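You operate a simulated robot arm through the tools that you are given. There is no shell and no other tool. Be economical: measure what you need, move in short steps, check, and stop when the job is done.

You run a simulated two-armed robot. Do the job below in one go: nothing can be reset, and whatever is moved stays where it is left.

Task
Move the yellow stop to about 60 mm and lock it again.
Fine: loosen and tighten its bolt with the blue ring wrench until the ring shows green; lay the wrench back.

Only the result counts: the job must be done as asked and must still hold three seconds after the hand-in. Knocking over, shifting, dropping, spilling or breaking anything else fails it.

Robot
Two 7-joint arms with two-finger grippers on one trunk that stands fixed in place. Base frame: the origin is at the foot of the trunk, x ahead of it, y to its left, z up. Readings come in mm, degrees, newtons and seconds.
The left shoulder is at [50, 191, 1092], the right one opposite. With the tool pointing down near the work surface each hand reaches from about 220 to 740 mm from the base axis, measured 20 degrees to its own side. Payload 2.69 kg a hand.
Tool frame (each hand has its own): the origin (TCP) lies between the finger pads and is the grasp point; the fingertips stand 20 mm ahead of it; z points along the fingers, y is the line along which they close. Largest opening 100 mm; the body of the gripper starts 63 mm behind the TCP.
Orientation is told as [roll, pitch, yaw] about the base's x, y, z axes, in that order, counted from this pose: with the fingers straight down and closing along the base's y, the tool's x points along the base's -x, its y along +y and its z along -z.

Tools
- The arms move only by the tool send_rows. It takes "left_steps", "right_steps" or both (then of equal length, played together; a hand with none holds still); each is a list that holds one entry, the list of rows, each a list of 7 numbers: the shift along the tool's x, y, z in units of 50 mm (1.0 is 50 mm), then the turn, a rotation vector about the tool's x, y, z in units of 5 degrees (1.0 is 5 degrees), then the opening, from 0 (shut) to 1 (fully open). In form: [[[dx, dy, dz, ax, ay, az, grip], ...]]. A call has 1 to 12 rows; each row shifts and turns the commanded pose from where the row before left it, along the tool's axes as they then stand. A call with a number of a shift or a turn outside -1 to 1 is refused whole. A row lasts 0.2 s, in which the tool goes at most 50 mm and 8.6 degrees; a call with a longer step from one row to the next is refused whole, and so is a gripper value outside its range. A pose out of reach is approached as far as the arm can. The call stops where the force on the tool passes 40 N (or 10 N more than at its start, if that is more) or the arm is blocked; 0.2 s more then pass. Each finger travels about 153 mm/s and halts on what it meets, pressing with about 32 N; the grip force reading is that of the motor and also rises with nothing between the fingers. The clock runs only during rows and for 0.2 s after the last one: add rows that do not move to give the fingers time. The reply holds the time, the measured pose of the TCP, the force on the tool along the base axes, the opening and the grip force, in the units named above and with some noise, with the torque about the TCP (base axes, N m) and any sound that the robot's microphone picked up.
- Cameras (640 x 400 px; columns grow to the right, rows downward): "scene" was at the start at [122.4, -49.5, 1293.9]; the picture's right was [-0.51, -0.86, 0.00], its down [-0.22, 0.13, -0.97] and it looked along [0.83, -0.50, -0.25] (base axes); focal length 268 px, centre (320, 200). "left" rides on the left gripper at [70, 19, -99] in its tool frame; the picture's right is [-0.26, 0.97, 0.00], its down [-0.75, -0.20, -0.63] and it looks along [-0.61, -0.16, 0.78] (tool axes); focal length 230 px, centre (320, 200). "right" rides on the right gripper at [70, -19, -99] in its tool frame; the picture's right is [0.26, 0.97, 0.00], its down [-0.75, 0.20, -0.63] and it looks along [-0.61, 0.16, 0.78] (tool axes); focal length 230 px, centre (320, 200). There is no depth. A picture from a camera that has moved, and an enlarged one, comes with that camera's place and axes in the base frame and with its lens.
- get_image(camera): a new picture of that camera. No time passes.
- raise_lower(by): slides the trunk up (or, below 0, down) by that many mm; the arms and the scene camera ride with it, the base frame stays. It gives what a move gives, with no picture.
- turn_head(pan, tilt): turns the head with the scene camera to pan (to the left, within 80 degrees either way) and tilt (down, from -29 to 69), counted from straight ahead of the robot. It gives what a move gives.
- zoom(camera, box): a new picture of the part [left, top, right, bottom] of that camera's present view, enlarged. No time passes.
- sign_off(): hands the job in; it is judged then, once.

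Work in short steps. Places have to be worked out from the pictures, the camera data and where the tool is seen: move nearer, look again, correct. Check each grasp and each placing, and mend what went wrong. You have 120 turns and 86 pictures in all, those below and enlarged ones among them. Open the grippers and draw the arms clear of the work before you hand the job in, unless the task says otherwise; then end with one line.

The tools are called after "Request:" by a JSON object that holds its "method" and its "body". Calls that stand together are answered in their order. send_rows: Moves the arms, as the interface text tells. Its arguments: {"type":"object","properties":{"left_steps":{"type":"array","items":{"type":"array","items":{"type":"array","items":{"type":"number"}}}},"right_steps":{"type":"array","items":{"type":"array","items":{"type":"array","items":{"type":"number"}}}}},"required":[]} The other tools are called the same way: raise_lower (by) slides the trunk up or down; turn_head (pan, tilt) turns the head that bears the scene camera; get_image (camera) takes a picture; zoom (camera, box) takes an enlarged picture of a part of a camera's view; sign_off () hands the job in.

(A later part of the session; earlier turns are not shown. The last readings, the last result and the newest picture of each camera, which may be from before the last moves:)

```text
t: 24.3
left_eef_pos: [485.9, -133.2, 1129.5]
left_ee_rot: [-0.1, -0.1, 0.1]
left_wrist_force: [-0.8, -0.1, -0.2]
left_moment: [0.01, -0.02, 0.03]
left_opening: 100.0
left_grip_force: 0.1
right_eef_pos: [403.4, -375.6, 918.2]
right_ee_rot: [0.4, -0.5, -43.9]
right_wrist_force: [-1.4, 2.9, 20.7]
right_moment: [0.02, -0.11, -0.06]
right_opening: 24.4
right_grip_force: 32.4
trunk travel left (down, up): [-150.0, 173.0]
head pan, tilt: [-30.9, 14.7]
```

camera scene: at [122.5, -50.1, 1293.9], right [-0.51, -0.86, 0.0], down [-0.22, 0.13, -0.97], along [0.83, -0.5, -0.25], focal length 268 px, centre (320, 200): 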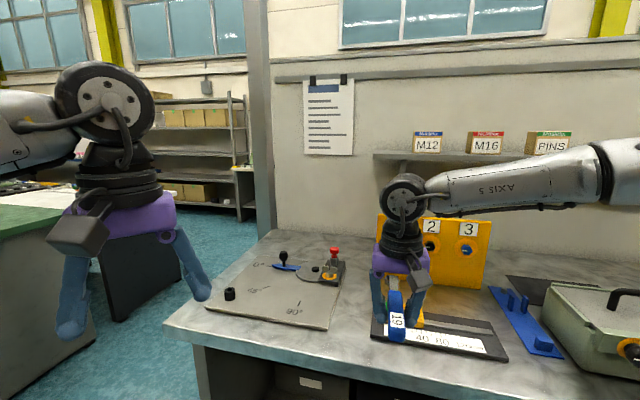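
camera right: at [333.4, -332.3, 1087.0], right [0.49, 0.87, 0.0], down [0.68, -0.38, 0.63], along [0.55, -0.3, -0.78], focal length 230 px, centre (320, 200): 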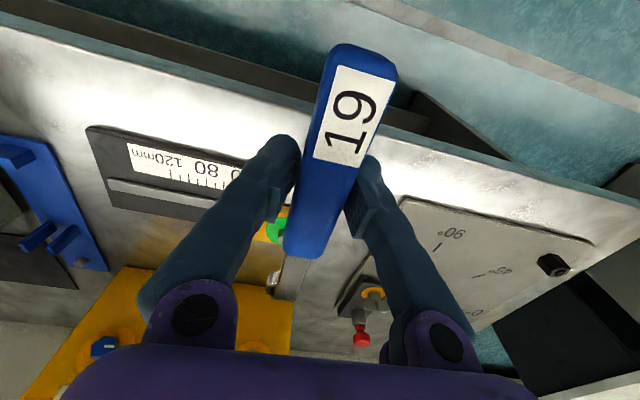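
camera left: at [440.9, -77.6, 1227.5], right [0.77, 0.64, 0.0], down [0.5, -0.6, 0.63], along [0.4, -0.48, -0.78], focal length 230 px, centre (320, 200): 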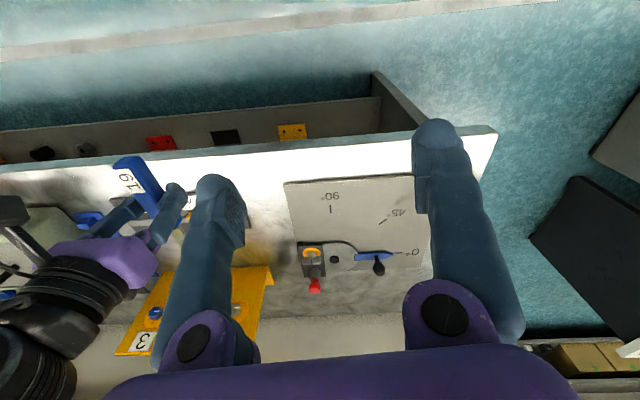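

The vertical force acts with almost no torque about the TCP, so I check what else may be touching.

Request:
{"method": "get_image", "body": {"camera": "right"}}

Request:
{"method": "zoom", "body": {"camera": "left", "box": [30, 90, 190, 200]}}

Request:
{"method": "zoom", "body": {"camera": "scene", "box": [350, 230, 460, 360]}}

```text
46 pictures are left
camera right: at [337.8, -340.5, 1016.8], right [0.48, 0.87, 0.0], down [0.67, -0.37, 0.64], along [0.56, -0.31, -0.77], focal length 230 px, centre (320, 200)
```

right: 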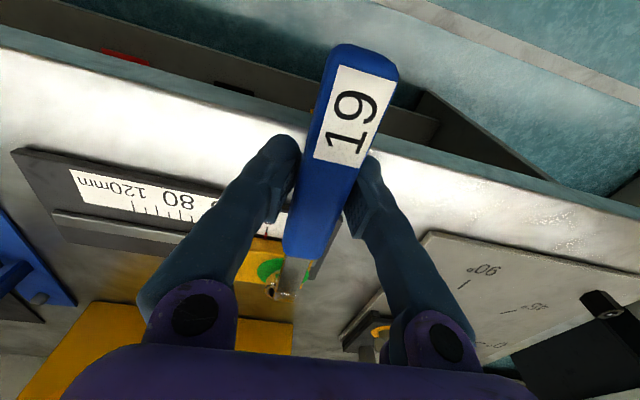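

```text
3.64 times, centred on (110, 145) of left
camera zoom: at [416.3, -113.3, 1228.3], right [0.26, 0.97, 0.0], down [0.75, -0.2, 0.63], along [0.61, -0.16, -0.78], focal length 837 px, centre (1084, 400)
```

zoom: 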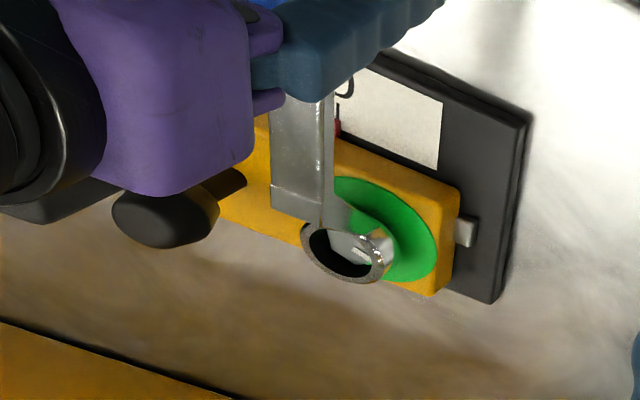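

```text
3.08 times, centred on (405, 295) of scene
camera zoom: at [120.9, -47.9, 1294.2], right [-0.51, -0.86, 0.0], down [-0.22, 0.13, -0.97], along [0.83, -0.5, -0.25], focal length 823 px, centre (58, -92)
```

zoom: 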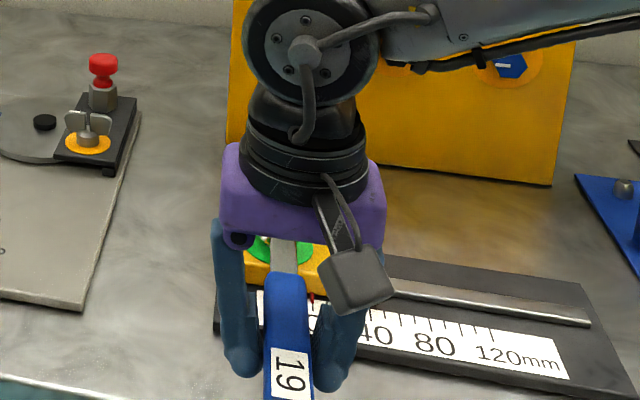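

Nothing else touches; the ring seems to be clasped round the head with some strain. I raise 2 mm more to see whether the vertical force goes away.

Request:
{"method": "send_rows", "body": {"right_steps": [[[0.03, 0, -0.04, 0, 0, 0, 0], [0, 0, 0, 0, 0, 0, 0], [0, 0, 0, 0, 0, 0, 0]]]}}

```text
t: 25.1
left_eef_pos: [486.1, -134.3, 1128.2]
left_ee_rot: [-0.1, 0.0, -0.1]
left_wrist_force: [0.2, -0.3, 0.8]
left_moment: [-0.02, -0.01, 0.0]
left_opening: 100.0
left_grip_force: 0.0
right_eef_pos: [403.1, -375.9, 919.9]
right_ee_rot: [0.2, -0.5, -44.0]
right_wrist_force: [0.7, -0.1, 9.2]
right_moment: [0.29, 0.27, -0.14]
right_opening: 24.4
right_grip_force: 32.0
trunk travel left (down, up): [-150.0, 173.0]
head pan, tilt: [-30.9, 14.7]
```

Contact persists lightly. Hypothesis: ring is resting ~3 mm short of centre; I nudge it away from the camera with light load to test.

Request:
{"method": "send_rows", "body": {"right_steps": [[[0, 0, -0.02, 0, 0, 0, 0], [-0.03, -0.02, 0, 0, 0, 0, 0], [-0.03, -0.02, 0, 0, 0, 0, 0], [0, 0, 0, 0, 0, 0, 0]]]}}

Request:
{"method": "zoom", "body": {"camera": "left", "box": [105, 144, 133, 165]}}

```text
t: 26.1
left_eef_pos: [485.8, -132.6, 1128.2]
left_ee_rot: [-0.3, -0.1, -0.1]
left_wrist_force: [0.2, -0.8, -0.9]
left_moment: [-0.01, 0.01, -0.03]
left_opening: 99.9
left_grip_force: 0.1
right_eef_pos: [403.2, -377.8, 921.0]
right_ee_rot: [0.2, -0.2, -43.9]
right_wrist_force: [-13.1, 25.1, -4.5]
right_moment: [0.64, 0.41, 0.33]
right_opening: 24.4
right_grip_force: 32.2
trunk travel left (down, up): [-150.0, 173.0]
head pan, tilt: [-30.9, 14.7]
```

```text
16.00 times, centred on (119, 154) of left
camera zoom: at [416.8, -112.7, 1228.0], right [0.26, 0.97, 0.0], down [0.75, -0.2, 0.63], along [0.61, -0.16, -0.78], focal length 3681 px, centre (3536, 928)
```

zoom: 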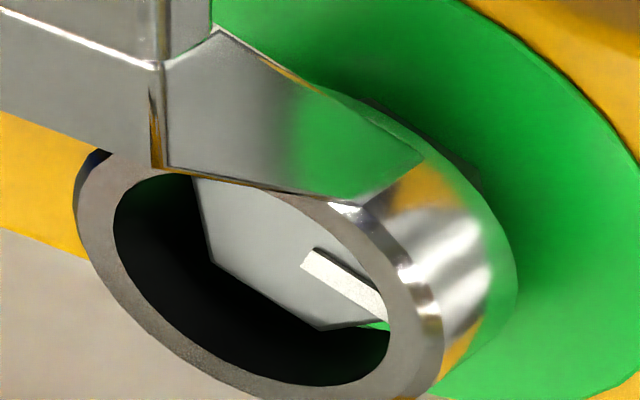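

28 N sideways with no vertical load proves the ring does surround the head (about 4 mm deep); it probably needs angular alignment (hex corners at 146°, wrench at 136°). I undo the nudge and turn the wrench ~10° counter-clockwise about the bolt, unloaded.

Request:
{"method": "send_rows", "body": {"right_steps": [[[0.03, 0.02, 0, 0, 0, 0, 0], [0.03, 0.02, 0, 0, 0, 0, 0], [0, 0, 0, 0, 0, 0, 0]]]}}

Request:
{"method": "send_rows", "body": {"right_steps": [[[-0.003, -0.128, 0, 0, 0, -0.5, 0], [-0.003, -0.128, 0, 0, 0, -0.5, 0], [0, 0, 0, 0, 0, 0, 0]]]}}

```text
t: 26.9
left_eef_pos: [486.4, -134.1, 1129.0]
left_ee_rot: [0.0, 0.1, 0.0]
left_wrist_force: [0.2, -0.3, -1.2]
left_moment: [-0.01, 0.01, 0.0]
left_opening: 99.9
left_grip_force: 0.1
right_eef_pos: [402.9, -376.1, 921.3]
right_ee_rot: [0.2, -0.7, -44.0]
right_wrist_force: [-9.8, 8.2, -4.8]
right_moment: [0.21, 0.42, -0.25]
right_opening: 24.4
right_grip_force: 31.8
trunk travel left (down, up): [-150.0, 173.0]
head pan, tilt: [-30.9, 14.7]
```

```text
t: 27.7
left_eef_pos: [487.3, -132.5, 1127.5]
left_ee_rot: [-0.1, 0.0, -0.1]
left_wrist_force: [0.1, 0.5, -0.7]
left_moment: [0.01, -0.03, -0.01]
left_opening: 99.9
left_grip_force: 0.2
right_eef_pos: [394.2, -385.9, 921.2]
right_ee_rot: [0.2, -0.6, -38.9]
right_wrist_force: [-2.1, 8.9, -5.4]
right_moment: [0.09, -0.04, 0.1]
right_opening: 24.5
right_grip_force: 32.1
trunk travel left (down, up): [-150.0, 173.0]
head pan, tilt: [-30.9, 14.7]
```

It turned 5° freely. I correct for the residual force, turn another 5° and press down 3 mm.

Request:
{"method": "send_rows", "body": {"right_steps": [[[0.027, -0.108, 0, 0, 0, -0.5, 0], [-0.003, -0.128, 0, 0, 0, -0.5, 0], [0, 0, 0.04, 0, 0, 0, 0], [0, 0, 0.02, 0, 0, 0, 0], [0, 0, 0, 0, 0, 0, 0]]]}}

```text
t: 28.9
left_eef_pos: [485.4, -133.1, 1129.9]
left_ee_rot: [0.1, 0.0, 0.0]
left_wrist_force: [0.8, -0.4, 0.1]
left_moment: [0.01, 0.0, -0.02]
left_opening: 100.3
left_grip_force: 0.0
right_eef_pos: [387.6, -395.4, 920.1]
right_ee_rot: [0.2, -0.9, -33.8]
right_wrist_force: [3.4, -5.1, 15.7]
right_moment: [-0.52, -0.59, -0.26]
right_opening: 24.3
right_grip_force: 32.7
trunk travel left (down, up): [-150.0, 173.0]
head pan, tilt: [-30.9, 14.7]
```

Still blocked at z≈920. I check the picture: whether the bolt mark turned and how the ring sits.

Request:
{"method": "zoom", "body": {"camera": "left", "box": [101, 142, 137, 169]}}

```text
14.81 times, centred on (119, 156) of left
camera zoom: at [417.1, -114.3, 1228.0], right [0.26, 0.97, 0.0], down [0.75, -0.2, 0.63], along [0.61, -0.16, -0.78], focal length 3408 px, centre (3298, 859)
```

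zoom: 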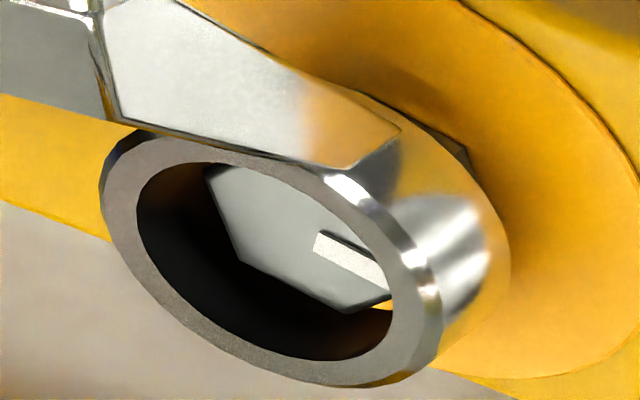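

The disc turned from green to amber: the wrench is engaged and the bolt is loosening. I unload the downward push a bit and turn 15° further.

Request:
{"method": "send_rows", "body": {"right_steps": [[[0, 0, -0.03, 0, 0, 0, 0], [-0.003, -0.128, 0, 0, 0, -0.5, 0], [-0.003, -0.128, 0, 0, 0, -0.5, 0], [-0.003, -0.128, 0, 0, 0, -0.5, 0], [-0.003, -0.128, 0, 0, 0, -0.5, 0], [-0.003, -0.128, 0, 0, 0, -0.5, 0], [-0.003, -0.128, 0, 0, 0, -0.5, 0], [0, 0, 0, 0, 0, 0, 0]]]}}

Request:
{"method": "zoom", "body": {"camera": "left", "box": [89, 133, 149, 178]}}

```text
t: 30.7
left_eef_pos: [486.7, -132.7, 1127.8]
left_ee_rot: [-0.2, 0.0, -0.1]
left_wrist_force: [-0.1, 0.0, -0.5]
left_moment: [0.03, 0.0, 0.0]
left_opening: 100.1
left_grip_force: 0.0
right_eef_pos: [369.5, -428.5, 919.0]
right_ee_rot: [-0.1, -0.9, -18.9]
right_wrist_force: [15.7, -7.3, 19.6]
right_moment: [-0.11, -0.33, -0.2]
right_opening: 24.4
right_grip_force: 31.7
trunk travel left (down, up): [-150.0, 173.0]
head pan, tilt: [-30.9, 14.7]
```

```text
8.89 times, centred on (119, 156) of left
camera zoom: at [418.0, -114.1, 1227.5], right [0.26, 0.97, 0.0], down [0.75, -0.2, 0.63], along [0.61, -0.16, -0.78], focal length 2045 px, centre (2107, 596)
```

zoom: 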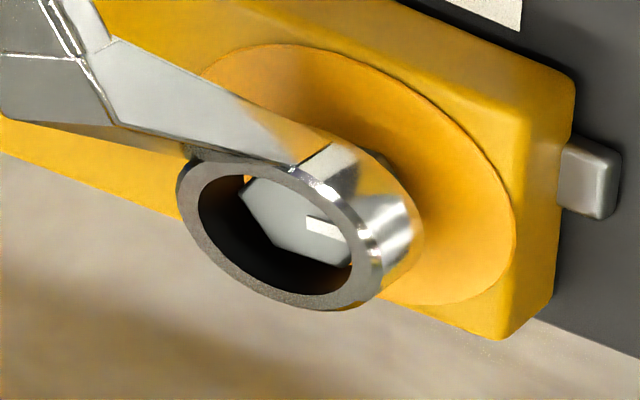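

The bolt has turned with the wrench. I relieve the residual forces, then try dragging the stop 10 mm along the rail with the wrench still on the bolt.

Request:
{"method": "send_rows", "body": {"right_steps": [[[-0.05, 0, -0.05, 0, 0, 0, 0], [0, 0, 0, 0, 0, 0, 0]]]}}

Request:
{"method": "send_rows", "body": {"right_steps": [[[0.047, -0.089, 0, 0, 0, 0, 0], [0.047, -0.089, 0, 0, 0, 0, 0], [0, 0, 0, 0, 0, 0, 0]]]}}

Request:
{"method": "zoom", "body": {"camera": "left", "box": [69, 118, 149, 178]}}

```text
t: 31.3
left_eef_pos: [486.7, -133.7, 1128.5]
left_ee_rot: [0.0, -0.1, 0.0]
left_wrist_force: [0.5, 0.2, -0.2]
left_moment: [0.0, 0.03, 0.0]
left_opening: 99.7
left_grip_force: 0.1
right_eef_pos: [370.7, -429.0, 920.4]
right_ee_rot: [0.0, -0.3, -18.9]
right_wrist_force: [1.9, -1.0, 8.7]
right_moment: [0.01, 0.05, -0.11]
right_opening: 24.5
right_grip_force: 31.9
trunk travel left (down, up): [-150.0, 173.0]
head pan, tilt: [-30.9, 14.7]
```

```text
t: 32.1
left_eef_pos: [489.2, -133.7, 1127.1]
left_ee_rot: [-0.2, 0.2, 0.0]
left_wrist_force: [0.0, 0.6, -0.2]
left_moment: [-0.03, 0.01, 0.02]
left_opening: 100.2
left_grip_force: 0.1
right_eef_pos: [366.9, -436.4, 920.8]
right_ee_rot: [-0.1, -0.7, -19.0]
right_wrist_force: [21.2, -0.5, 0.8]
right_moment: [-0.05, -0.26, 0.81]
right_opening: 24.7
right_grip_force: 31.8
trunk travel left (down, up): [-150.0, 173.0]
head pan, tilt: [-30.9, 14.7]
```

```text
6.67 times, centred on (109, 148) of left
camera zoom: at [419.7, -114.8, 1226.5], right [0.26, 0.97, 0.0], down [0.75, -0.2, 0.63], along [0.61, -0.16, -0.78], focal length 1534 px, centre (1727, 547)
```

zoom: 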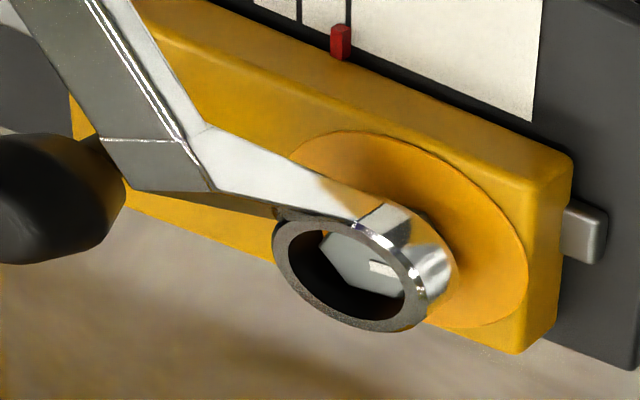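

The stop hasn't slid yet (≈21 N), so it needs more loosening. I undo the pull and turn 20° further.

Request:
{"method": "send_rows", "body": {"right_steps": [[[-0.047, 0.089, 0, 0, 0, 0, 0], [-0.047, 0.089, 0, 0, 0, 0, 0], [0, 0, 0, 0, 0, 0, 0], [-0.003, -0.127, 0, 0, 0, -0.5, 0], [-0.003, -0.127, 0, 0, 0, -0.5, 0], [-0.003, -0.127, 0, 0, 0, -0.5, 0], [-0.003, -0.127, 0, 0, 0, -0.5, 0], [-0.003, -0.127, 0, 0, 0, -0.5, 0], [-0.003, -0.127, 0, 0, 0, -0.5, 0], [-0.003, -0.127, 0, 0, 0, -0.5, 0], [0, 0, 0, 0, 0, 0, 0]]]}}

Request:
{"method": "zoom", "body": {"camera": "left", "box": [69, 118, 149, 178]}}

```text
t: 34.5
left_eef_pos: [484.9, -134.5, 1128.8]
left_ee_rot: [0.1, 0.0, 0.0]
left_wrist_force: [0.0, 0.7, -0.4]
left_moment: [0.02, 0.01, -0.04]
left_opening: 100.1
left_grip_force: 0.0
right_eef_pos: [360.4, -473.2, 921.0]
right_ee_rot: [-0.2, -0.4, -1.5]
right_wrist_force: [-27.5, 1.2, -3.9]
right_moment: [0.03, 0.39, 0.06]
right_opening: 24.2
right_grip_force: 31.8
trunk travel left (down, up): [-150.0, 173.0]
head pan, tilt: [-30.9, 14.7]
```

```text
6.67 times, centred on (109, 148) of left
camera zoom: at [415.3, -115.1, 1228.5], right [0.26, 0.97, 0.0], down [0.75, -0.2, 0.63], along [0.61, -0.16, -0.78], focal length 1534 px, centre (1727, 547)
```

zoom: 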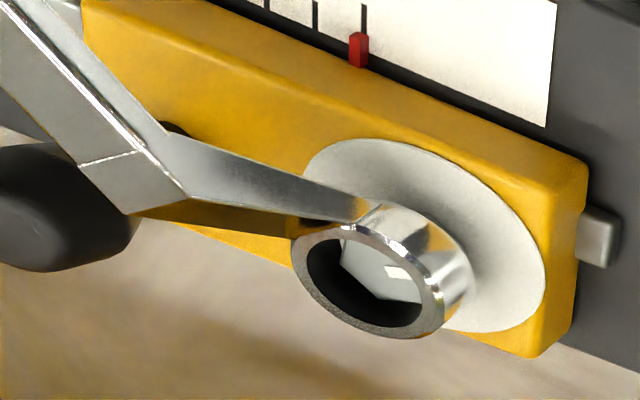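

The disc is now white: fully loose. I relieve the residual force and try the drag again, 15 mm.

Request:
{"method": "send_rows", "body": {"right_steps": [[[0.08, 0, 0, 0, 0, 0, 0], [0, 0, 0, 0, 0, 0, 0], [0.071, -0.07, 0, 0, 0, 0, 0], [0.071, -0.07, 0, 0, 0, 0, 0], [0.071, -0.07, 0, 0, 0, 0, 0], [0, 0, 0, 0, 0, 0, 0]]]}}

Request:
{"method": "zoom", "body": {"camera": "left", "box": [69, 118, 149, 178]}}

```text
t: 35.9
left_eef_pos: [487.0, -134.0, 1128.6]
left_ee_rot: [0.0, 0.0, 0.0]
left_wrist_force: [-0.3, 0.4, 0.2]
left_moment: [-0.05, -0.02, 0.02]
left_opening: 100.1
left_grip_force: 0.1
right_eef_pos: [348.9, -484.9, 921.1]
right_ee_rot: [-0.2, -0.6, -1.5]
right_wrist_force: [1.9, -0.8, -1.9]
right_moment: [-0.01, -0.11, -0.03]
right_opening: 24.3
right_grip_force: 31.8
trunk travel left (down, up): [-150.0, 173.0]
head pan, tilt: [-30.9, 14.7]
```

```text
6.67 times, centred on (109, 148) of left
camera zoom: at [418.0, -115.0, 1227.3], right [0.26, 0.97, 0.0], down [0.75, -0.2, 0.63], along [0.61, -0.16, -0.78], focal length 1534 px, centre (1727, 547)
```

zoom: 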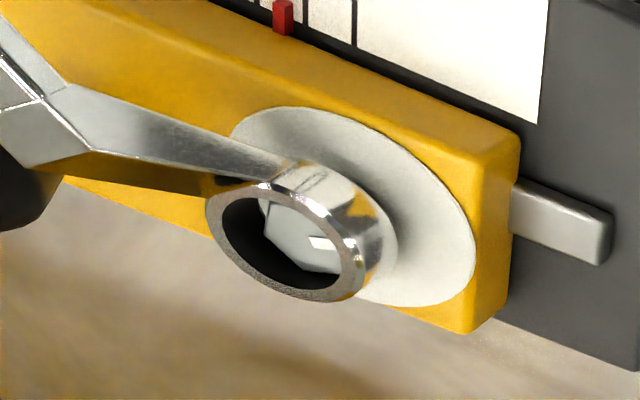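

It slides easily: pointer now at ≈14–15 mm. I continue 45 mm along the rail.

Request:
{"method": "send_rows", "body": {"right_steps": [[[0.071, -0.07, 0, 0, 0, 0, 0], [0.071, -0.07, 0, 0, 0, 0, 0], [0.071, -0.07, 0, 0, 0, 0, 0], [0.071, -0.07, 0, 0, 0, 0, 0], [0.071, -0.07, 0, 0, 0, 0, 0], [0.071, -0.07, 0, 0, 0, 0, 0], [0.071, -0.07, 0, 0, 0, 0, 0], [0.071, -0.07, 0, 0, 0, 0, 0], [0.071, -0.07, 0, 0, 0, 0, 0], [0, 0, 0, 0, 0, 0, 0]]]}}

Request:
{"method": "zoom", "body": {"camera": "left", "box": [29, 108, 149, 188]}}

Request:
{"method": "zoom", "body": {"camera": "scene", "box": [370, 280, 510, 370]}}

```text
t: 38.1
left_eef_pos: [486.9, -134.8, 1127.4]
left_ee_rot: [-0.1, 0.0, 0.0]
left_wrist_force: [0.0, 0.1, -0.3]
left_moment: [-0.03, 0.0, 0.0]
left_opening: 99.9
left_grip_force: 0.0
right_eef_pos: [316.5, -515.2, 921.3]
right_ee_rot: [-0.3, -0.5, -1.5]
right_wrist_force: [3.1, -1.5, -1.3]
right_moment: [-0.06, -0.2, -0.24]
right_opening: 24.2
right_grip_force: 32.0
trunk travel left (down, up): [-150.0, 173.0]
head pan, tilt: [-30.9, 14.7]
```

```text
5.00 times, centred on (89, 148) of left
camera zoom: at [418.1, -115.2, 1227.2], right [0.26, 0.97, 0.0], down [0.75, -0.2, 0.63], along [0.61, -0.16, -0.78], focal length 1150 px, centre (1475, 460)
```

zoom: 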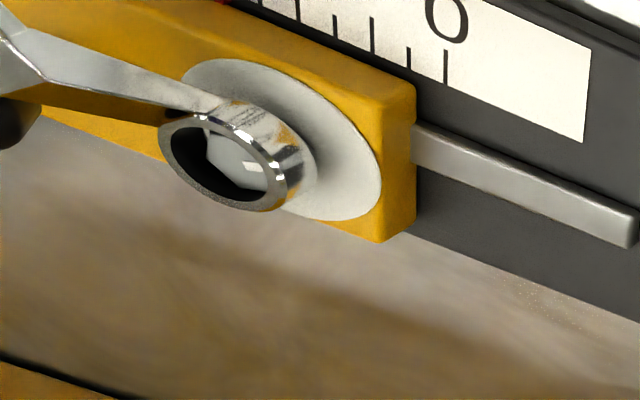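

```text
4.44 times, centred on (440, 325) of scene
camera zoom: at [122.8, -49.9, 1293.9], right [-0.51, -0.86, 0.0], down [-0.22, 0.13, -0.97], along [0.83, -0.5, -0.25], focal length 1189 px, centre (-213, -356)
```

zoom: 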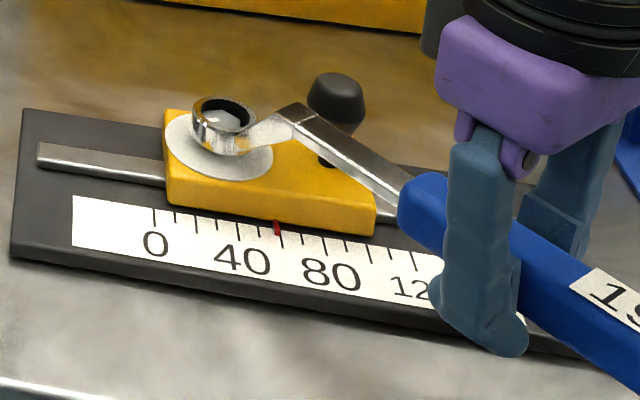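

The scene camera now sees the scale; I zoom on the pointer.

Request:
{"method": "zoom", "body": {"camera": "scene", "box": [400, 320, 470, 350]}}

```text
9.14 times, centred on (435, 335) of scene
camera zoom: at [122.8, -49.9, 1293.9], right [-0.51, -0.86, 0.0], down [-0.22, 0.13, -0.97], along [0.83, -0.5, -0.25], focal length 2446 px, centre (-731, -1034)
```

zoom: 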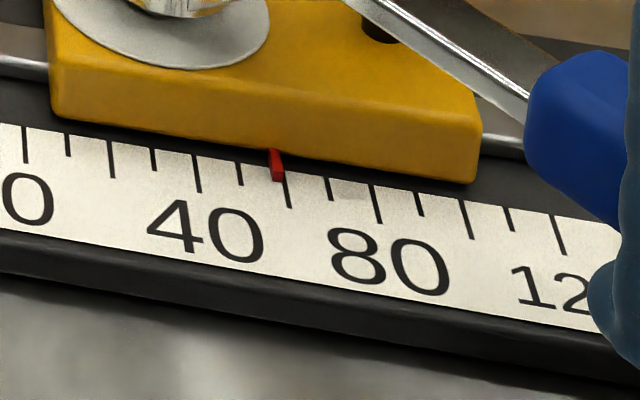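

Pointer is at ≈58.5 mm. I add 1.7 mm, then begin tightening clockwise by 10°, and check.

Request:
{"method": "send_rows", "body": {"right_steps": [[[0.024, -0.024, 0, 0, 0, 0, 0], [0, 0, 0, 0, 0, 0, 0], [-0.003, 0.128, 0, 0, 0, 0.5, 0], [-0.003, 0.128, 0, 0, 0, 0.5, 0], [-0.003, 0.128, 0, 0, 0, 0.5, 0], [-0.003, 0.128, 0, 0, 0, 0.5, 0], [0, 0, 0, 0, 0, 0, 0]]]}}

Request:
{"method": "zoom", "body": {"camera": "scene", "box": [390, 290, 480, 350]}}

```text
t: 39.7
left_eef_pos: [486.8, -134.7, 1127.9]
left_ee_rot: [0.0, 0.0, 0.0]
left_wrist_force: [0.7, -0.6, -0.3]
left_moment: [0.03, 0.02, 0.02]
left_opening: 100.0
left_grip_force: 0.1
right_eef_pos: [319.2, -489.5, 922.2]
right_ee_rot: [-0.1, -0.4, -11.5]
right_wrist_force: [1.2, -0.9, -1.9]
right_moment: [-0.05, -0.03, -0.18]
right_opening: 24.3
right_grip_force: 32.4
trunk travel left (down, up): [-150.0, 173.0]
head pan, tilt: [-30.9, 14.7]
```

```text
6.67 times, centred on (435, 320) of scene
camera zoom: at [122.6, -49.8, 1293.9], right [-0.51, -0.86, 0.0], down [-0.22, 0.13, -0.97], along [0.83, -0.5, -0.25], focal length 1784 px, centre (-447, -600)
```

zoom: 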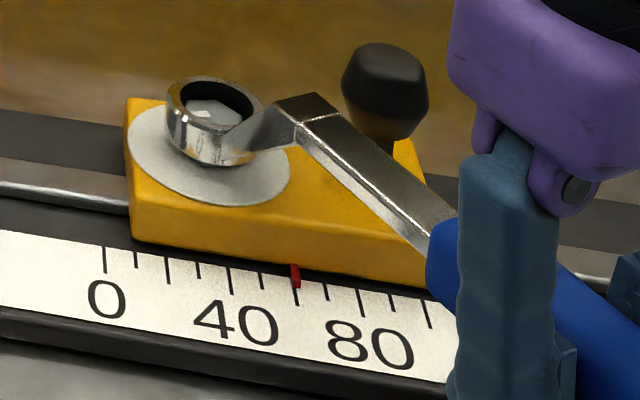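

Pointer is on the 60 tick. I continue tightening 10° and check.

Request:
{"method": "send_rows", "body": {"right_steps": [[[-0.003, 0.128, 0, 0, 0, 0.5, 0], [-0.003, 0.128, 0, 0, 0, 0.5, 0], [-0.003, 0.128, 0, 0, 0, 0.5, 0], [-0.003, 0.128, 0, 0, 0, 0.5, 0], [0, 0, 0, 0, 0, 0, 0]]]}}

Request:
{"method": "zoom", "body": {"camera": "scene", "box": [390, 290, 480, 350]}}

```text
t: 40.9
left_eef_pos: [487.6, -133.7, 1128.1]
left_ee_rot: [0.0, 0.0, 0.0]
left_wrist_force: [0.4, -0.5, 0.2]
left_moment: [-0.01, -0.01, -0.01]
left_opening: 100.0
left_grip_force: 0.0
right_eef_pos: [325.9, -464.4, 921.0]
right_ee_rot: [0.0, -0.6, -21.5]
right_wrist_force: [5.9, -3.8, -1.7]
right_moment: [-0.22, -0.41, -0.32]
right_opening: 24.4
right_grip_force: 31.2
trunk travel left (down, up): [-150.0, 173.0]
head pan, tilt: [-30.9, 14.7]
```

```text
6.67 times, centred on (435, 320) of scene
camera zoom: at [122.9, -50.0, 1293.9], right [-0.51, -0.86, 0.0], down [-0.22, 0.13, -0.97], along [0.83, -0.5, -0.25], focal length 1784 px, centre (-447, -600)
```

zoom: 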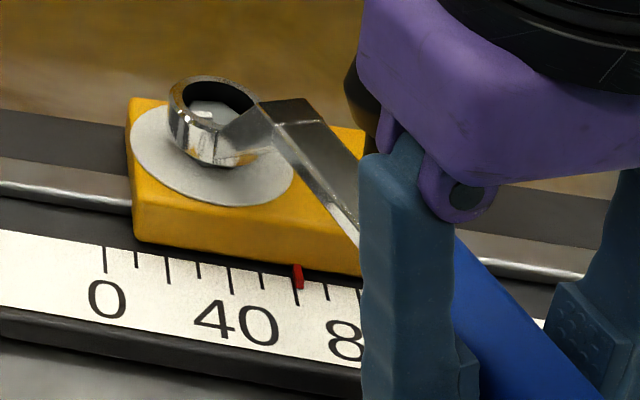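

Still white, pointer ≈60–61. Another 10°.

Request:
{"method": "send_rows", "body": {"right_steps": [[[-0.02, 0.128, 0, 0, 0, 0.5, 0], [-0.003, 0.128, 0, 0, 0, 0.5, 0], [-0.003, 0.128, 0, 0, 0, 0.5, 0], [-0.003, 0.128, 0, 0, 0, 0.5, 0], [0, 0, 0, 0, 0, 0, 0]]]}}

Request:
{"method": "zoom", "body": {"camera": "scene", "box": [390, 290, 480, 350]}}

```text
t: 42.1
left_eef_pos: [487.1, -133.8, 1127.1]
left_ee_rot: [0.0, 0.0, 0.0]
left_wrist_force: [0.4, 0.7, 0.2]
left_moment: [0.01, -0.01, -0.03]
left_opening: 99.8
left_grip_force: 0.1
right_eef_pos: [338.8, -443.1, 921.1]
right_ee_rot: [0.1, -0.6, -31.5]
right_wrist_force: [5.1, -4.2, -2.7]
right_moment: [-0.09, -0.1, -0.19]
right_opening: 24.5
right_grip_force: 32.3
trunk travel left (down, up): [-150.0, 173.0]
head pan, tilt: [-30.9, 14.7]
```

```text
6.67 times, centred on (435, 320) of scene
camera zoom: at [123.1, -50.3, 1293.8], right [-0.51, -0.86, 0.0], down [-0.22, 0.13, -0.97], along [0.83, -0.5, -0.25], focal length 1784 px, centre (-447, -600)
```

zoom: 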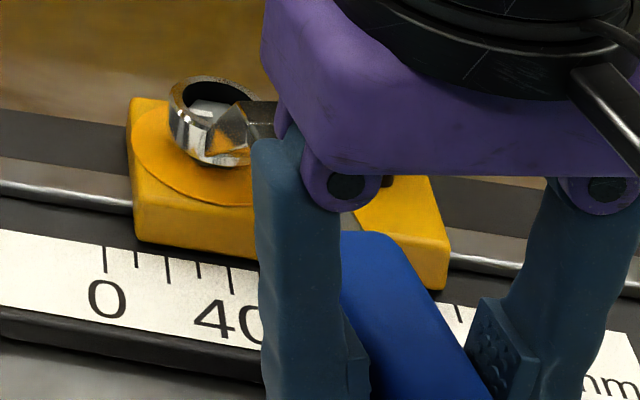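

Amber now; stop edge hasn't moved. I continue 15°.

Request:
{"method": "send_rows", "body": {"right_steps": [[[-0.02, 0.128, 0, 0, 0, 0.5, 0], [-0.003, 0.128, 0, 0, 0, 0.5, 0], [-0.003, 0.128, 0, 0, 0, 0.5, 0], [-0.003, 0.128, 0, 0, 0, 0.5, 0], [-0.003, 0.128, 0, 0, 0, 0.5, 0], [-0.003, 0.128, 0, 0, 0, 0.5, 0], [0, 0, 0, 0, 0, 0, 0]]]}}

Request:
{"method": "zoom", "body": {"camera": "left", "box": [29, 108, 149, 188]}}

```text
t: 43.7
left_eef_pos: [488.0, -133.7, 1127.7]
left_ee_rot: [0.0, 0.0, 0.0]
left_wrist_force: [-1.2, -0.5, 0.2]
left_moment: [0.02, 0.01, 0.0]
left_opening: 99.8
left_grip_force: 0.0
right_eef_pos: [362.6, -412.2, 921.8]
right_ee_rot: [0.4, -0.4, -46.5]
right_wrist_force: [3.2, -5.7, -3.4]
right_moment: [-0.04, 0.04, -0.16]
right_opening: 24.4
right_grip_force: 31.9
trunk travel left (down, up): [-150.0, 173.0]
head pan, tilt: [-30.9, 14.7]
```

```text
5.00 times, centred on (89, 148) of left
camera zoom: at [418.3, -115.5, 1227.1], right [0.26, 0.97, 0.0], down [0.75, -0.2, 0.63], along [0.61, -0.16, -0.78], focal length 1150 px, centre (1475, 460)
```

zoom: 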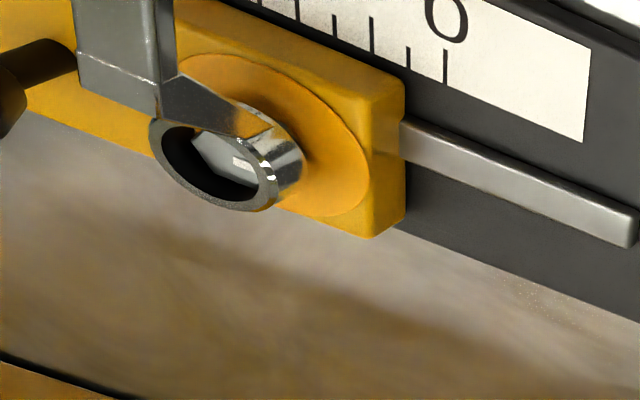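

Still amber, stop at ≈61 mm. I continue tightening 15°.

Request:
{"method": "send_rows", "body": {"right_steps": [[[-0.01, 0.128, 0, 0, 0, 0.5, 0], [-0.003, 0.128, 0, 0, 0, 0.5, 0], [-0.003, 0.128, 0, 0, 0, 0.5, 0], [-0.003, 0.128, 0, 0, 0, 0.5, 0], [-0.003, 0.128, 0, 0, 0, 0.5, 0], [-0.003, 0.128, 0, 0, 0, 0.5, 0], [0, 0, 0, 0, 0, 0, 0]]]}}

Request:
{"method": "zoom", "body": {"camera": "left", "box": [29, 108, 149, 188]}}

Request:
{"method": "zoom", "body": {"camera": "scene", "box": [390, 290, 480, 350]}}

```text
t: 45.3
left_eef_pos: [485.9, -134.3, 1128.2]
left_ee_rot: [0.0, 0.0, 0.1]
left_wrist_force: [-0.9, 0.6, 0.1]
left_moment: [0.02, -0.02, -0.02]
left_opening: 99.9
left_grip_force: 0.0
right_eef_pos: [392.8, -390.2, 922.4]
right_ee_rot: [0.5, -0.4, -61.5]
right_wrist_force: [0.9, -3.9, -2.4]
right_moment: [-0.11, -0.09, -0.06]
right_opening: 24.4
right_grip_force: 32.3
trunk travel left (down, up): [-150.0, 173.0]
head pan, tilt: [-30.9, 14.7]
```

```text
5.00 times, centred on (89, 148) of left
camera zoom: at [418.0, -115.2, 1227.3], right [0.26, 0.97, 0.0], down [0.75, -0.2, 0.63], along [0.61, -0.16, -0.78], focal length 1150 px, centre (1475, 460)
```

zoom: 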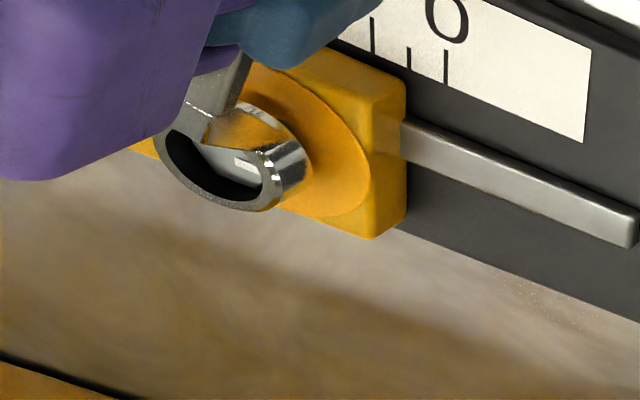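

```text
6.67 times, centred on (435, 320) of scene
camera zoom: at [122.6, -50.0, 1293.9], right [-0.51, -0.86, 0.0], down [-0.22, 0.13, -0.97], along [0.83, -0.5, -0.25], focal length 1784 px, centre (-447, -600)
```

zoom: 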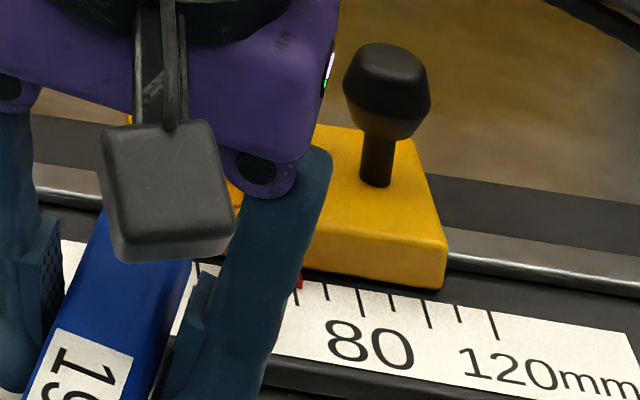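

Still amber with little resistance; I check whether the bolt is really turning with the wrench.

Request:
{"method": "zoom", "body": {"camera": "left", "box": [57, 128, 89, 152]}}

```text
16.00 times, centred on (73, 140) of left
camera zoom: at [418.0, -115.2, 1227.3], right [0.26, 0.97, 0.0], down [0.75, -0.2, 0.63], along [0.61, -0.16, -0.78], focal length 3681 px, centre (4272, 1160)
```

zoom: 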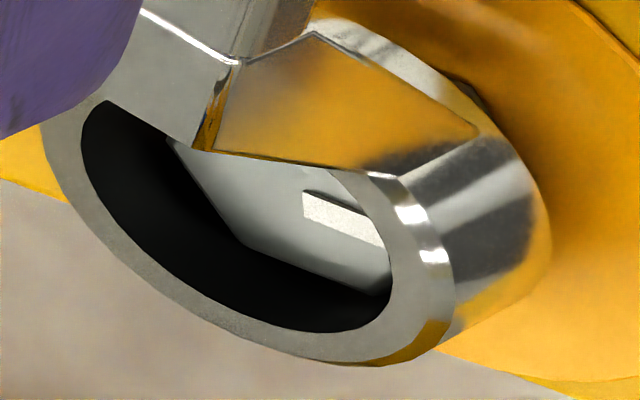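

The bolt is turning and is perhaps 10–15° short of its original angle. I continue 10° clockwise.

Request:
{"method": "send_rows", "body": {"right_steps": [[[-0.003, 0.128, 0, 0, 0, 0.5, 0], [-0.003, 0.128, 0, 0, 0, 0.5, 0], [-0.003, 0.128, 0, 0, 0, 0.5, 0], [-0.003, 0.128, 0, 0, 0, 0.5, 0], [0, 0, 0, 0, 0, 0, 0]]]}}

Request:
{"method": "zoom", "body": {"camera": "left", "box": [49, 122, 113, 170]}}

```text
t: 46.5
left_eef_pos: [486.9, -133.6, 1127.5]
left_ee_rot: [-0.1, 0.1, -0.1]
left_wrist_force: [-0.8, -0.2, 0.2]
left_moment: [0.0, -0.03, 0.0]
left_opening: 100.3
left_grip_force: 0.1
right_eef_pos: [415.9, -381.1, 922.6]
right_ee_rot: [0.5, -0.4, -71.5]
right_wrist_force: [0.1, -0.6, -2.1]
right_moment: [0.04, 0.0, -0.03]
right_opening: 24.3
right_grip_force: 32.2
trunk travel left (down, up): [-150.0, 173.0]
head pan, tilt: [-30.9, 14.7]
```

```text
8.33 times, centred on (81, 146) of left
camera zoom: at [417.9, -115.0, 1227.4], right [0.26, 0.97, 0.0], down [0.75, -0.2, 0.63], along [0.61, -0.16, -0.78], focal length 1917 px, centre (2312, 650)
```

zoom: 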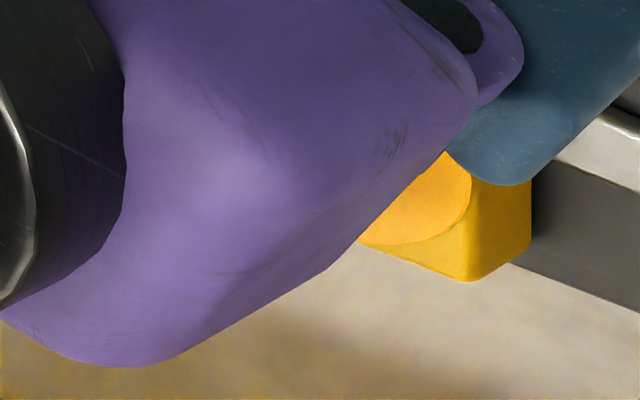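

Still amber and forces are zero; z has crept up to 922.6, so I press down ~2 mm to keep it seated and turn another 10°.

Request:
{"method": "send_rows", "body": {"right_steps": [[[0, 0, 0.05, 0, 0, 0, 0], [0, 0, 0, 0, 0, 0, 0], [-0.003, 0.128, 0, 0, 0, 0.5, 0], [-0.003, 0.128, 0, 0, 0, 0.5, 0], [-0.003, 0.128, 0, 0, 0, 0.5, 0], [-0.003, 0.128, 0, 0, 0, 0.5, 0], [0, 0, 0, 0, 0, 0, 0]]]}}

Request:
{"method": "get_image", "body": {"camera": "scene"}}

Request:
{"method": "zoom", "body": {"camera": "left", "box": [49, 122, 113, 170]}}

```text
t: 48.1
left_eef_pos: [487.4, -133.9, 1127.8]
left_ee_rot: [0.0, -0.1, 0.0]
left_wrist_force: [0.9, 0.0, -0.4]
left_moment: [-0.02, -0.02, 0.0]
left_opening: 100.3
left_grip_force: 0.0
right_eef_pos: [442.5, -374.0, 919.0]
right_ee_rot: [0.4, -0.1, -81.4]
right_wrist_force: [-0.1, -0.7, -2.4]
right_moment: [0.02, 0.01, 0.05]
right_opening: 24.4
right_grip_force: 32.0
trunk travel left (down, up): [-150.0, 173.0]
head pan, tilt: [-30.9, 14.7]
```

```text
26 pictures are left
camera scene: at [122.6, -49.8, 1293.9], right [-0.51, -0.86, 0.0], down [-0.22, 0.13, -0.97], along [0.83, -0.5, -0.25], focal length 268 px, centre (320, 200)
```

scene: 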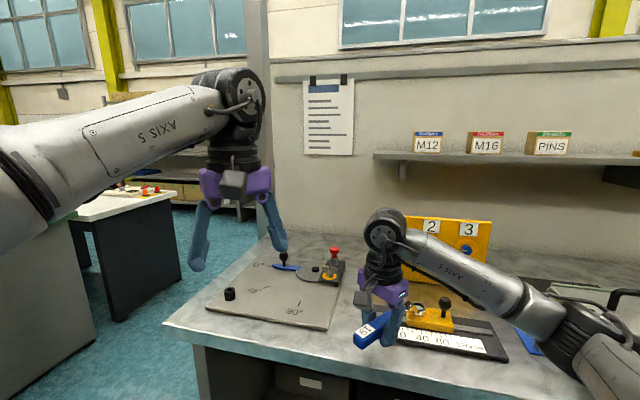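

```text
8.33 times, centred on (81, 146) of left
camera zoom: at [418.0, -115.1, 1227.3], right [0.26, 0.97, 0.0], down [0.75, -0.2, 0.63], along [0.61, -0.16, -0.78], focal length 1917 px, centre (2312, 650)
```

zoom: 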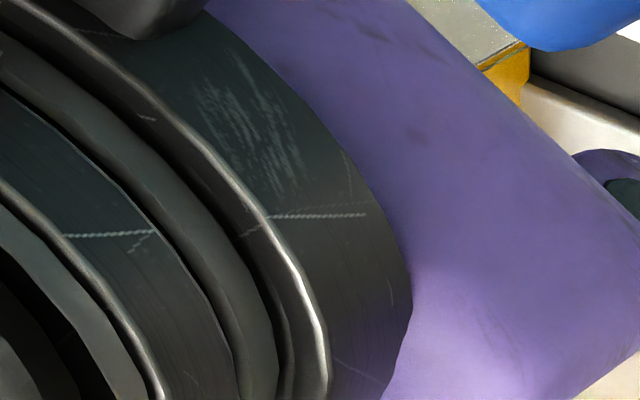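

Request:
{"method": "zoom", "body": {"camera": "scene", "box": [385, 285, 475, 345]}}

```text
6.67 times, centred on (430, 315) of scene
camera zoom: at [122.6, -49.8, 1293.9], right [-0.51, -0.86, 0.0], down [-0.22, 0.13, -0.97], along [0.83, -0.5, -0.25], focal length 1784 px, centre (-413, -567)
```

zoom: 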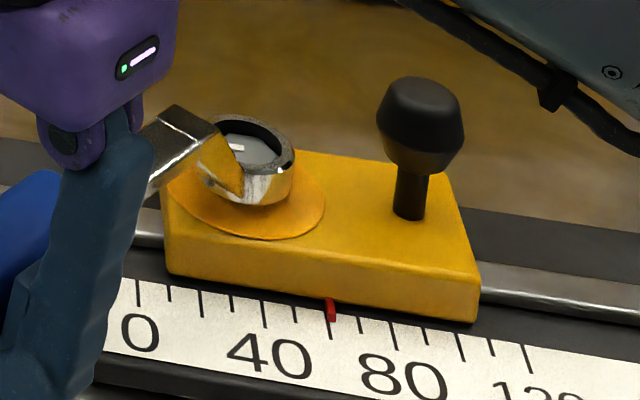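

Pointer sits on 60, disc still amber, ring now lower. I zoom tight to see the bolt's angle relative to the ring.

Request:
{"method": "zoom", "body": {"camera": "scene", "box": [406, 298, 436, 322]}}

```text
16.00 times, centred on (421, 310) of scene
camera zoom: at [122.6, -49.8, 1293.9], right [-0.51, -0.86, 0.0], down [-0.22, 0.13, -0.97], along [0.83, -0.5, -0.25], focal length 4281 px, centre (-1296, -1560)
```

zoom: 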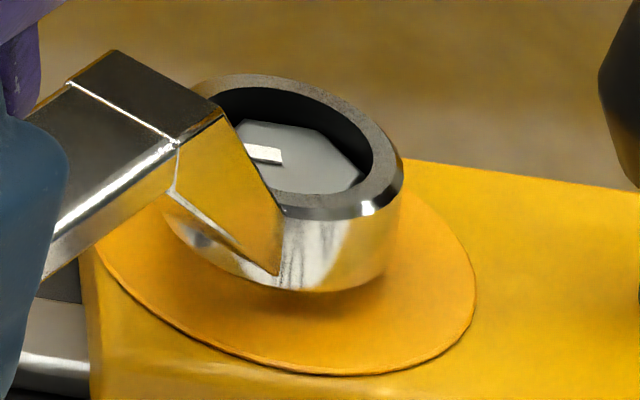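

The bolt mark is ~10–15° short of its original angle and the wrench slipped round it recently (no torque). There's no vertical load at z=919 now, so I lower further to seat the ring deeper.

Request:
{"method": "send_rows", "body": {"right_steps": [[[0, 0, 0.04, 0, 0, 0, 0], [0, 0, 0.04, 0, 0, 0, 0], [0, 0, 0, 0, 0, 0, 0]]]}}

```text
t: 48.9
left_eef_pos: [487.3, -134.7, 1127.7]
left_ee_rot: [-0.1, 0.0, 0.1]
left_wrist_force: [1.1, -0.3, 0.0]
left_moment: [0.04, -0.01, 0.02]
left_opening: 100.4
left_grip_force: 0.0
right_eef_pos: [440.9, -374.0, 915.1]
right_ee_rot: [0.5, -0.3, -81.5]
right_wrist_force: [0.7, -1.6, -2.0]
right_moment: [0.01, 0.0, 0.04]
right_opening: 24.2
right_grip_force: 31.3
trunk travel left (down, up): [-150.0, 173.0]
head pan, tilt: [-30.9, 14.7]
```

It sinks freely: now truly seating. I lower further until contact.

Request:
{"method": "send_rows", "body": {"right_steps": [[[0, 0, 0.04, 0, 0, 0, 0], [0, 0, 0.04, 0, 0, 0, 0], [0, 0, 0.03, 0, 0, 0, 0], [0, 0, 0, 0, 0, 0, 0]]]}}

Request:
{"method": "zoom", "body": {"camera": "scene", "box": [395, 290, 455, 335]}}

```text
t: 49.9
left_eef_pos: [486.7, -134.3, 1127.7]
left_ee_rot: [-0.1, 0.0, 0.0]
left_wrist_force: [-0.3, 0.2, 0.2]
left_moment: [0.0, -0.01, 0.0]
left_opening: 100.0
left_grip_force: 0.1
right_eef_pos: [440.9, -374.2, 911.0]
right_ee_rot: [0.5, -0.3, -81.5]
right_wrist_force: [-0.3, 1.5, 4.4]
right_moment: [-0.75, -0.06, -0.05]
right_opening: 24.3
right_grip_force: 32.2
trunk travel left (down, up): [-150.0, 173.0]
head pan, tilt: [-30.9, 14.7]
```

```text
8.89 times, centred on (425, 312) of scene
camera zoom: at [122.0, -49.1, 1294.0], right [-0.51, -0.86, 0.0], down [-0.22, 0.13, -0.97], along [0.83, -0.5, -0.25], focal length 2378 px, centre (-613, -800)
```

zoom: 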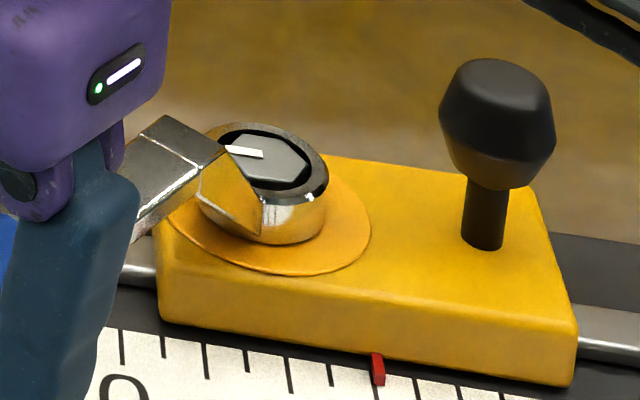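

Fully seated now (head flush with ring). I tighten clockwise 10° more and watch the torque and colour.

Request:
{"method": "send_rows", "body": {"right_steps": [[[-0.003, 0.128, 0, 0, 0, 0.5, 0], [-0.003, 0.128, 0, 0, 0, 0.5, 0], [-0.003, 0.128, 0, 0, 0, 0.5, 0], [-0.003, 0.128, 0, 0, 0, 0.5, 0], [0, 0, 0, 0, 0, 0, 0]]]}}

Request:
{"method": "zoom", "body": {"camera": "scene", "box": [395, 290, 455, 335]}}

```text
t: 51.1
left_eef_pos: [486.4, -134.2, 1128.1]
left_ee_rot: [0.0, -0.1, 0.0]
left_wrist_force: [-0.2, -0.4, -1.0]
left_moment: [0.02, 0.03, 0.04]
left_opening: 100.1
left_grip_force: 0.1
right_eef_pos: [467.4, -371.1, 909.1]
right_ee_rot: [0.5, 0.0, -91.5]
right_wrist_force: [0.9, -2.3, -2.8]
right_moment: [0.06, 0.01, 0.13]
right_opening: 24.5
right_grip_force: 31.5
trunk travel left (down, up): [-150.0, 173.0]
head pan, tilt: [-30.9, 14.7]
```

```text
8.89 times, centred on (425, 312) of scene
camera zoom: at [122.7, -50.0, 1293.8], right [-0.51, -0.86, 0.0], down [-0.22, 0.13, -0.97], along [0.83, -0.5, -0.25], focal length 2378 px, centre (-613, -800)
```

zoom: 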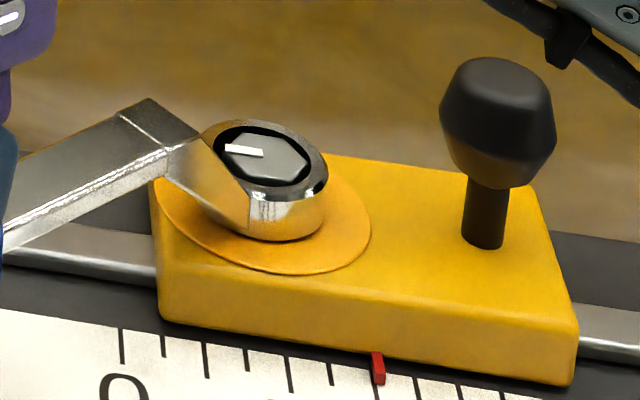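

The bolt did not follow that 10° (play), but the ring is fully down. I turn 10° further.

Request:
{"method": "send_rows", "body": {"right_steps": [[[-0.003, 0.128, 0, 0, 0, 0.5, 0], [-0.003, 0.128, 0, 0, 0, 0.5, 0], [-0.003, 0.128, 0, 0, 0, 0.5, 0], [-0.003, 0.128, 0, 0, 0, 0.5, 0], [0, 0, 0, 0, 0, 0, 0]]]}}

Request:
{"method": "zoom", "body": {"camera": "scene", "box": [395, 290, 455, 335]}}

```text
t: 52.3
left_eef_pos: [486.1, -132.7, 1128.5]
left_ee_rot: [-0.1, 0.1, 0.0]
left_wrist_force: [0.6, 0.5, -0.6]
left_moment: [0.0, 0.0, -0.01]
left_opening: 100.1
left_grip_force: 0.1
right_eef_pos: [493.3, -375.7, 910.4]
right_ee_rot: [0.8, -0.2, -101.5]
right_wrist_force: [-0.2, -0.1, -2.0]
right_moment: [-0.11, 0.07, -0.13]
right_opening: 24.4
right_grip_force: 32.8
trunk travel left (down, up): [-150.0, 173.0]
head pan, tilt: [-30.9, 14.7]
```

```text
8.89 times, centred on (425, 312) of scene
camera zoom: at [122.4, -49.6, 1293.9], right [-0.51, -0.86, 0.0], down [-0.22, 0.13, -0.97], along [0.83, -0.5, -0.25], focal length 2378 px, centre (-613, -800)
```

zoom: 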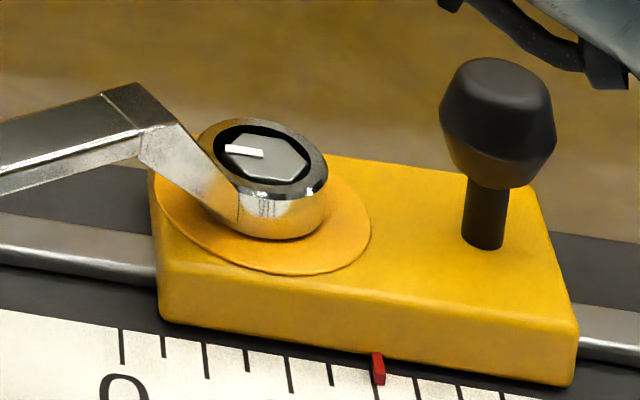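

Geometry check: the 20° of free turn matches the backlash of a hex hole (corner radius 11.9 mm) on a 19 mm head, so the ring should catch now. I turn 10° further.

Request:
{"method": "send_rows", "body": {"right_steps": [[[-0.003, 0.128, 0, 0, 0, 0.5, 0], [-0.003, 0.128, 0, 0, 0, 0.5, 0], [-0.003, 0.128, 0, 0, 0, 0.5, 0], [-0.003, 0.128, 0, 0, 0, 0.5, 0], [0, 0, 0, 0, 0, 0, 0]]]}}

Request:
{"method": "zoom", "body": {"camera": "scene", "box": [395, 290, 455, 335]}}

```text
t: 53.5
left_eef_pos: [486.5, -133.5, 1127.9]
left_ee_rot: [0.0, -0.1, 0.0]
left_wrist_force: [-0.8, 0.2, 0.0]
left_moment: [-0.02, -0.02, -0.02]
left_opening: 99.9
left_grip_force: 0.1
right_eef_pos: [517.6, -382.1, 911.8]
right_ee_rot: [0.6, 0.1, -111.5]
right_wrist_force: [0.6, -0.4, -1.8]
right_moment: [0.01, -0.03, -0.01]
right_opening: 24.3
right_grip_force: 31.8
trunk travel left (down, up): [-150.0, 173.0]
head pan, tilt: [-30.9, 14.7]
```

```text
8.89 times, centred on (425, 312) of scene
camera zoom: at [122.6, -49.7, 1293.9], right [-0.51, -0.86, 0.0], down [-0.22, 0.13, -0.97], along [0.83, -0.5, -0.25], focal length 2378 px, centre (-613, -800)
```

zoom: 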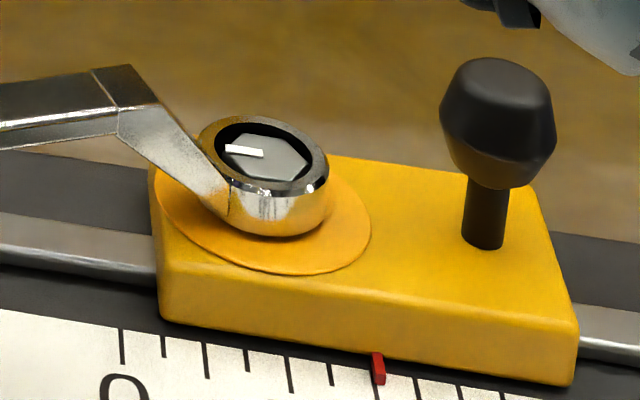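

It still spins freely, so the way it was coupled at first (firm, captured at z≈920 with the angle relation of wrench 136° / mark 31°) has been lost. I'll lift off, return to about yaw -35 (same relation to the bolt now), and reseat.

Request:
{"method": "send_rows", "body": {"right_steps": [[[0, 0, -0.3, -0.044, -0.11, 0, 0], [0, 0, -0.3, 0, 0, 0, 0], [0, 0, 0, 0, 0, 0, 0], [-0.011, -0.249, 0, 0, 0, -1, 0], [-0.011, -0.249, 0, 0, 0, -1, 0], [-0.011, -0.249, 0, 0, 0, -1, 0], [-0.011, -0.249, 0, 0, 0, -1, 0], [-0.011, -0.249, 0, 0, 0, -1, 0], [-0.011, -0.249, 0, 0, 0, -1, 0], [-0.011, -0.249, 0, 0, 0, -1, 0], [0, 0, 0, 0, 0, 0, 0]]]}}

Request:
{"method": "send_rows", "body": {"right_steps": [[[-0.011, -0.249, 0, 0, 0, -1, 0], [-0.011, -0.249, 0, 0, 0, -1, 0], [-0.011, -0.249, 0, 0, 0, -1, 0], [-0.011, -0.249, 0, 0, 0, -1, 0], [-0.011, -0.249, 0, 0, 0, -1, 0], [-0.011, -0.249, 0, 0, 0, -1, 0], [-0.011, -0.249, 0, 0, 0, -1, 0], [-0.011, -0.249, 0, 0, 0, -1, 0], [0, 0, 0, 0, 0, 0, 0]]]}}

Request:
{"method": "zoom", "body": {"camera": "left", "box": [45, 119, 109, 167]}}

```text
t: 55.9
left_eef_pos: [486.8, -133.3, 1127.7]
left_ee_rot: [0.0, 0.1, 0.1]
left_wrist_force: [-0.3, 0.5, 0.4]
left_moment: [-0.02, 0.01, 0.02]
left_opening: 100.1
left_grip_force: 0.0
right_eef_pos: [431.1, -375.4, 939.6]
right_ee_rot: [0.3, -1.0, -76.3]
right_wrist_force: [-0.2, 0.1, -3.3]
right_moment: [0.08, 0.01, 0.01]
right_opening: 24.5
right_grip_force: 32.1
trunk travel left (down, up): [-150.0, 173.0]
head pan, tilt: [-30.9, 14.7]
```

```text
t: 57.9
left_eef_pos: [486.7, -134.9, 1128.5]
left_ee_rot: [-0.1, 0.0, 0.1]
left_wrist_force: [0.3, 0.5, 0.5]
left_moment: [0.02, 0.0, 0.0]
left_opening: 99.9
left_grip_force: 0.0
right_eef_pos: [350.0, -429.5, 939.9]
right_ee_rot: [-0.2, -1.0, -36.5]
right_wrist_force: [1.1, 0.3, -2.8]
right_moment: [0.02, 0.04, 0.0]
right_opening: 24.7
right_grip_force: 32.2
trunk travel left (down, up): [-150.0, 173.0]
head pan, tilt: [-30.9, 14.7]
```

```text
8.33 times, centred on (77, 143) of left
camera zoom: at [417.9, -115.1, 1227.3], right [0.26, 0.97, 0.0], down [0.75, -0.2, 0.63], along [0.61, -0.16, -0.78], focal length 1917 px, centre (2345, 675)
```

zoom: 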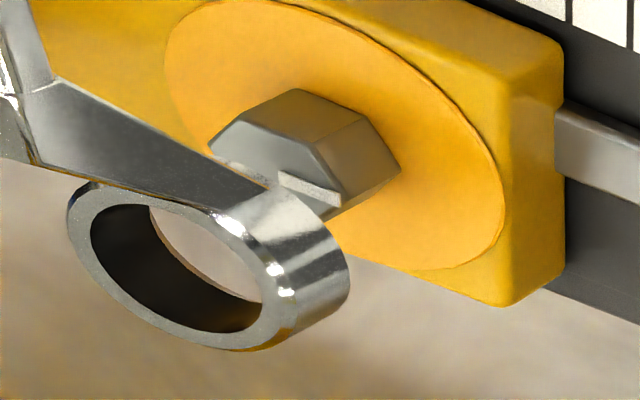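

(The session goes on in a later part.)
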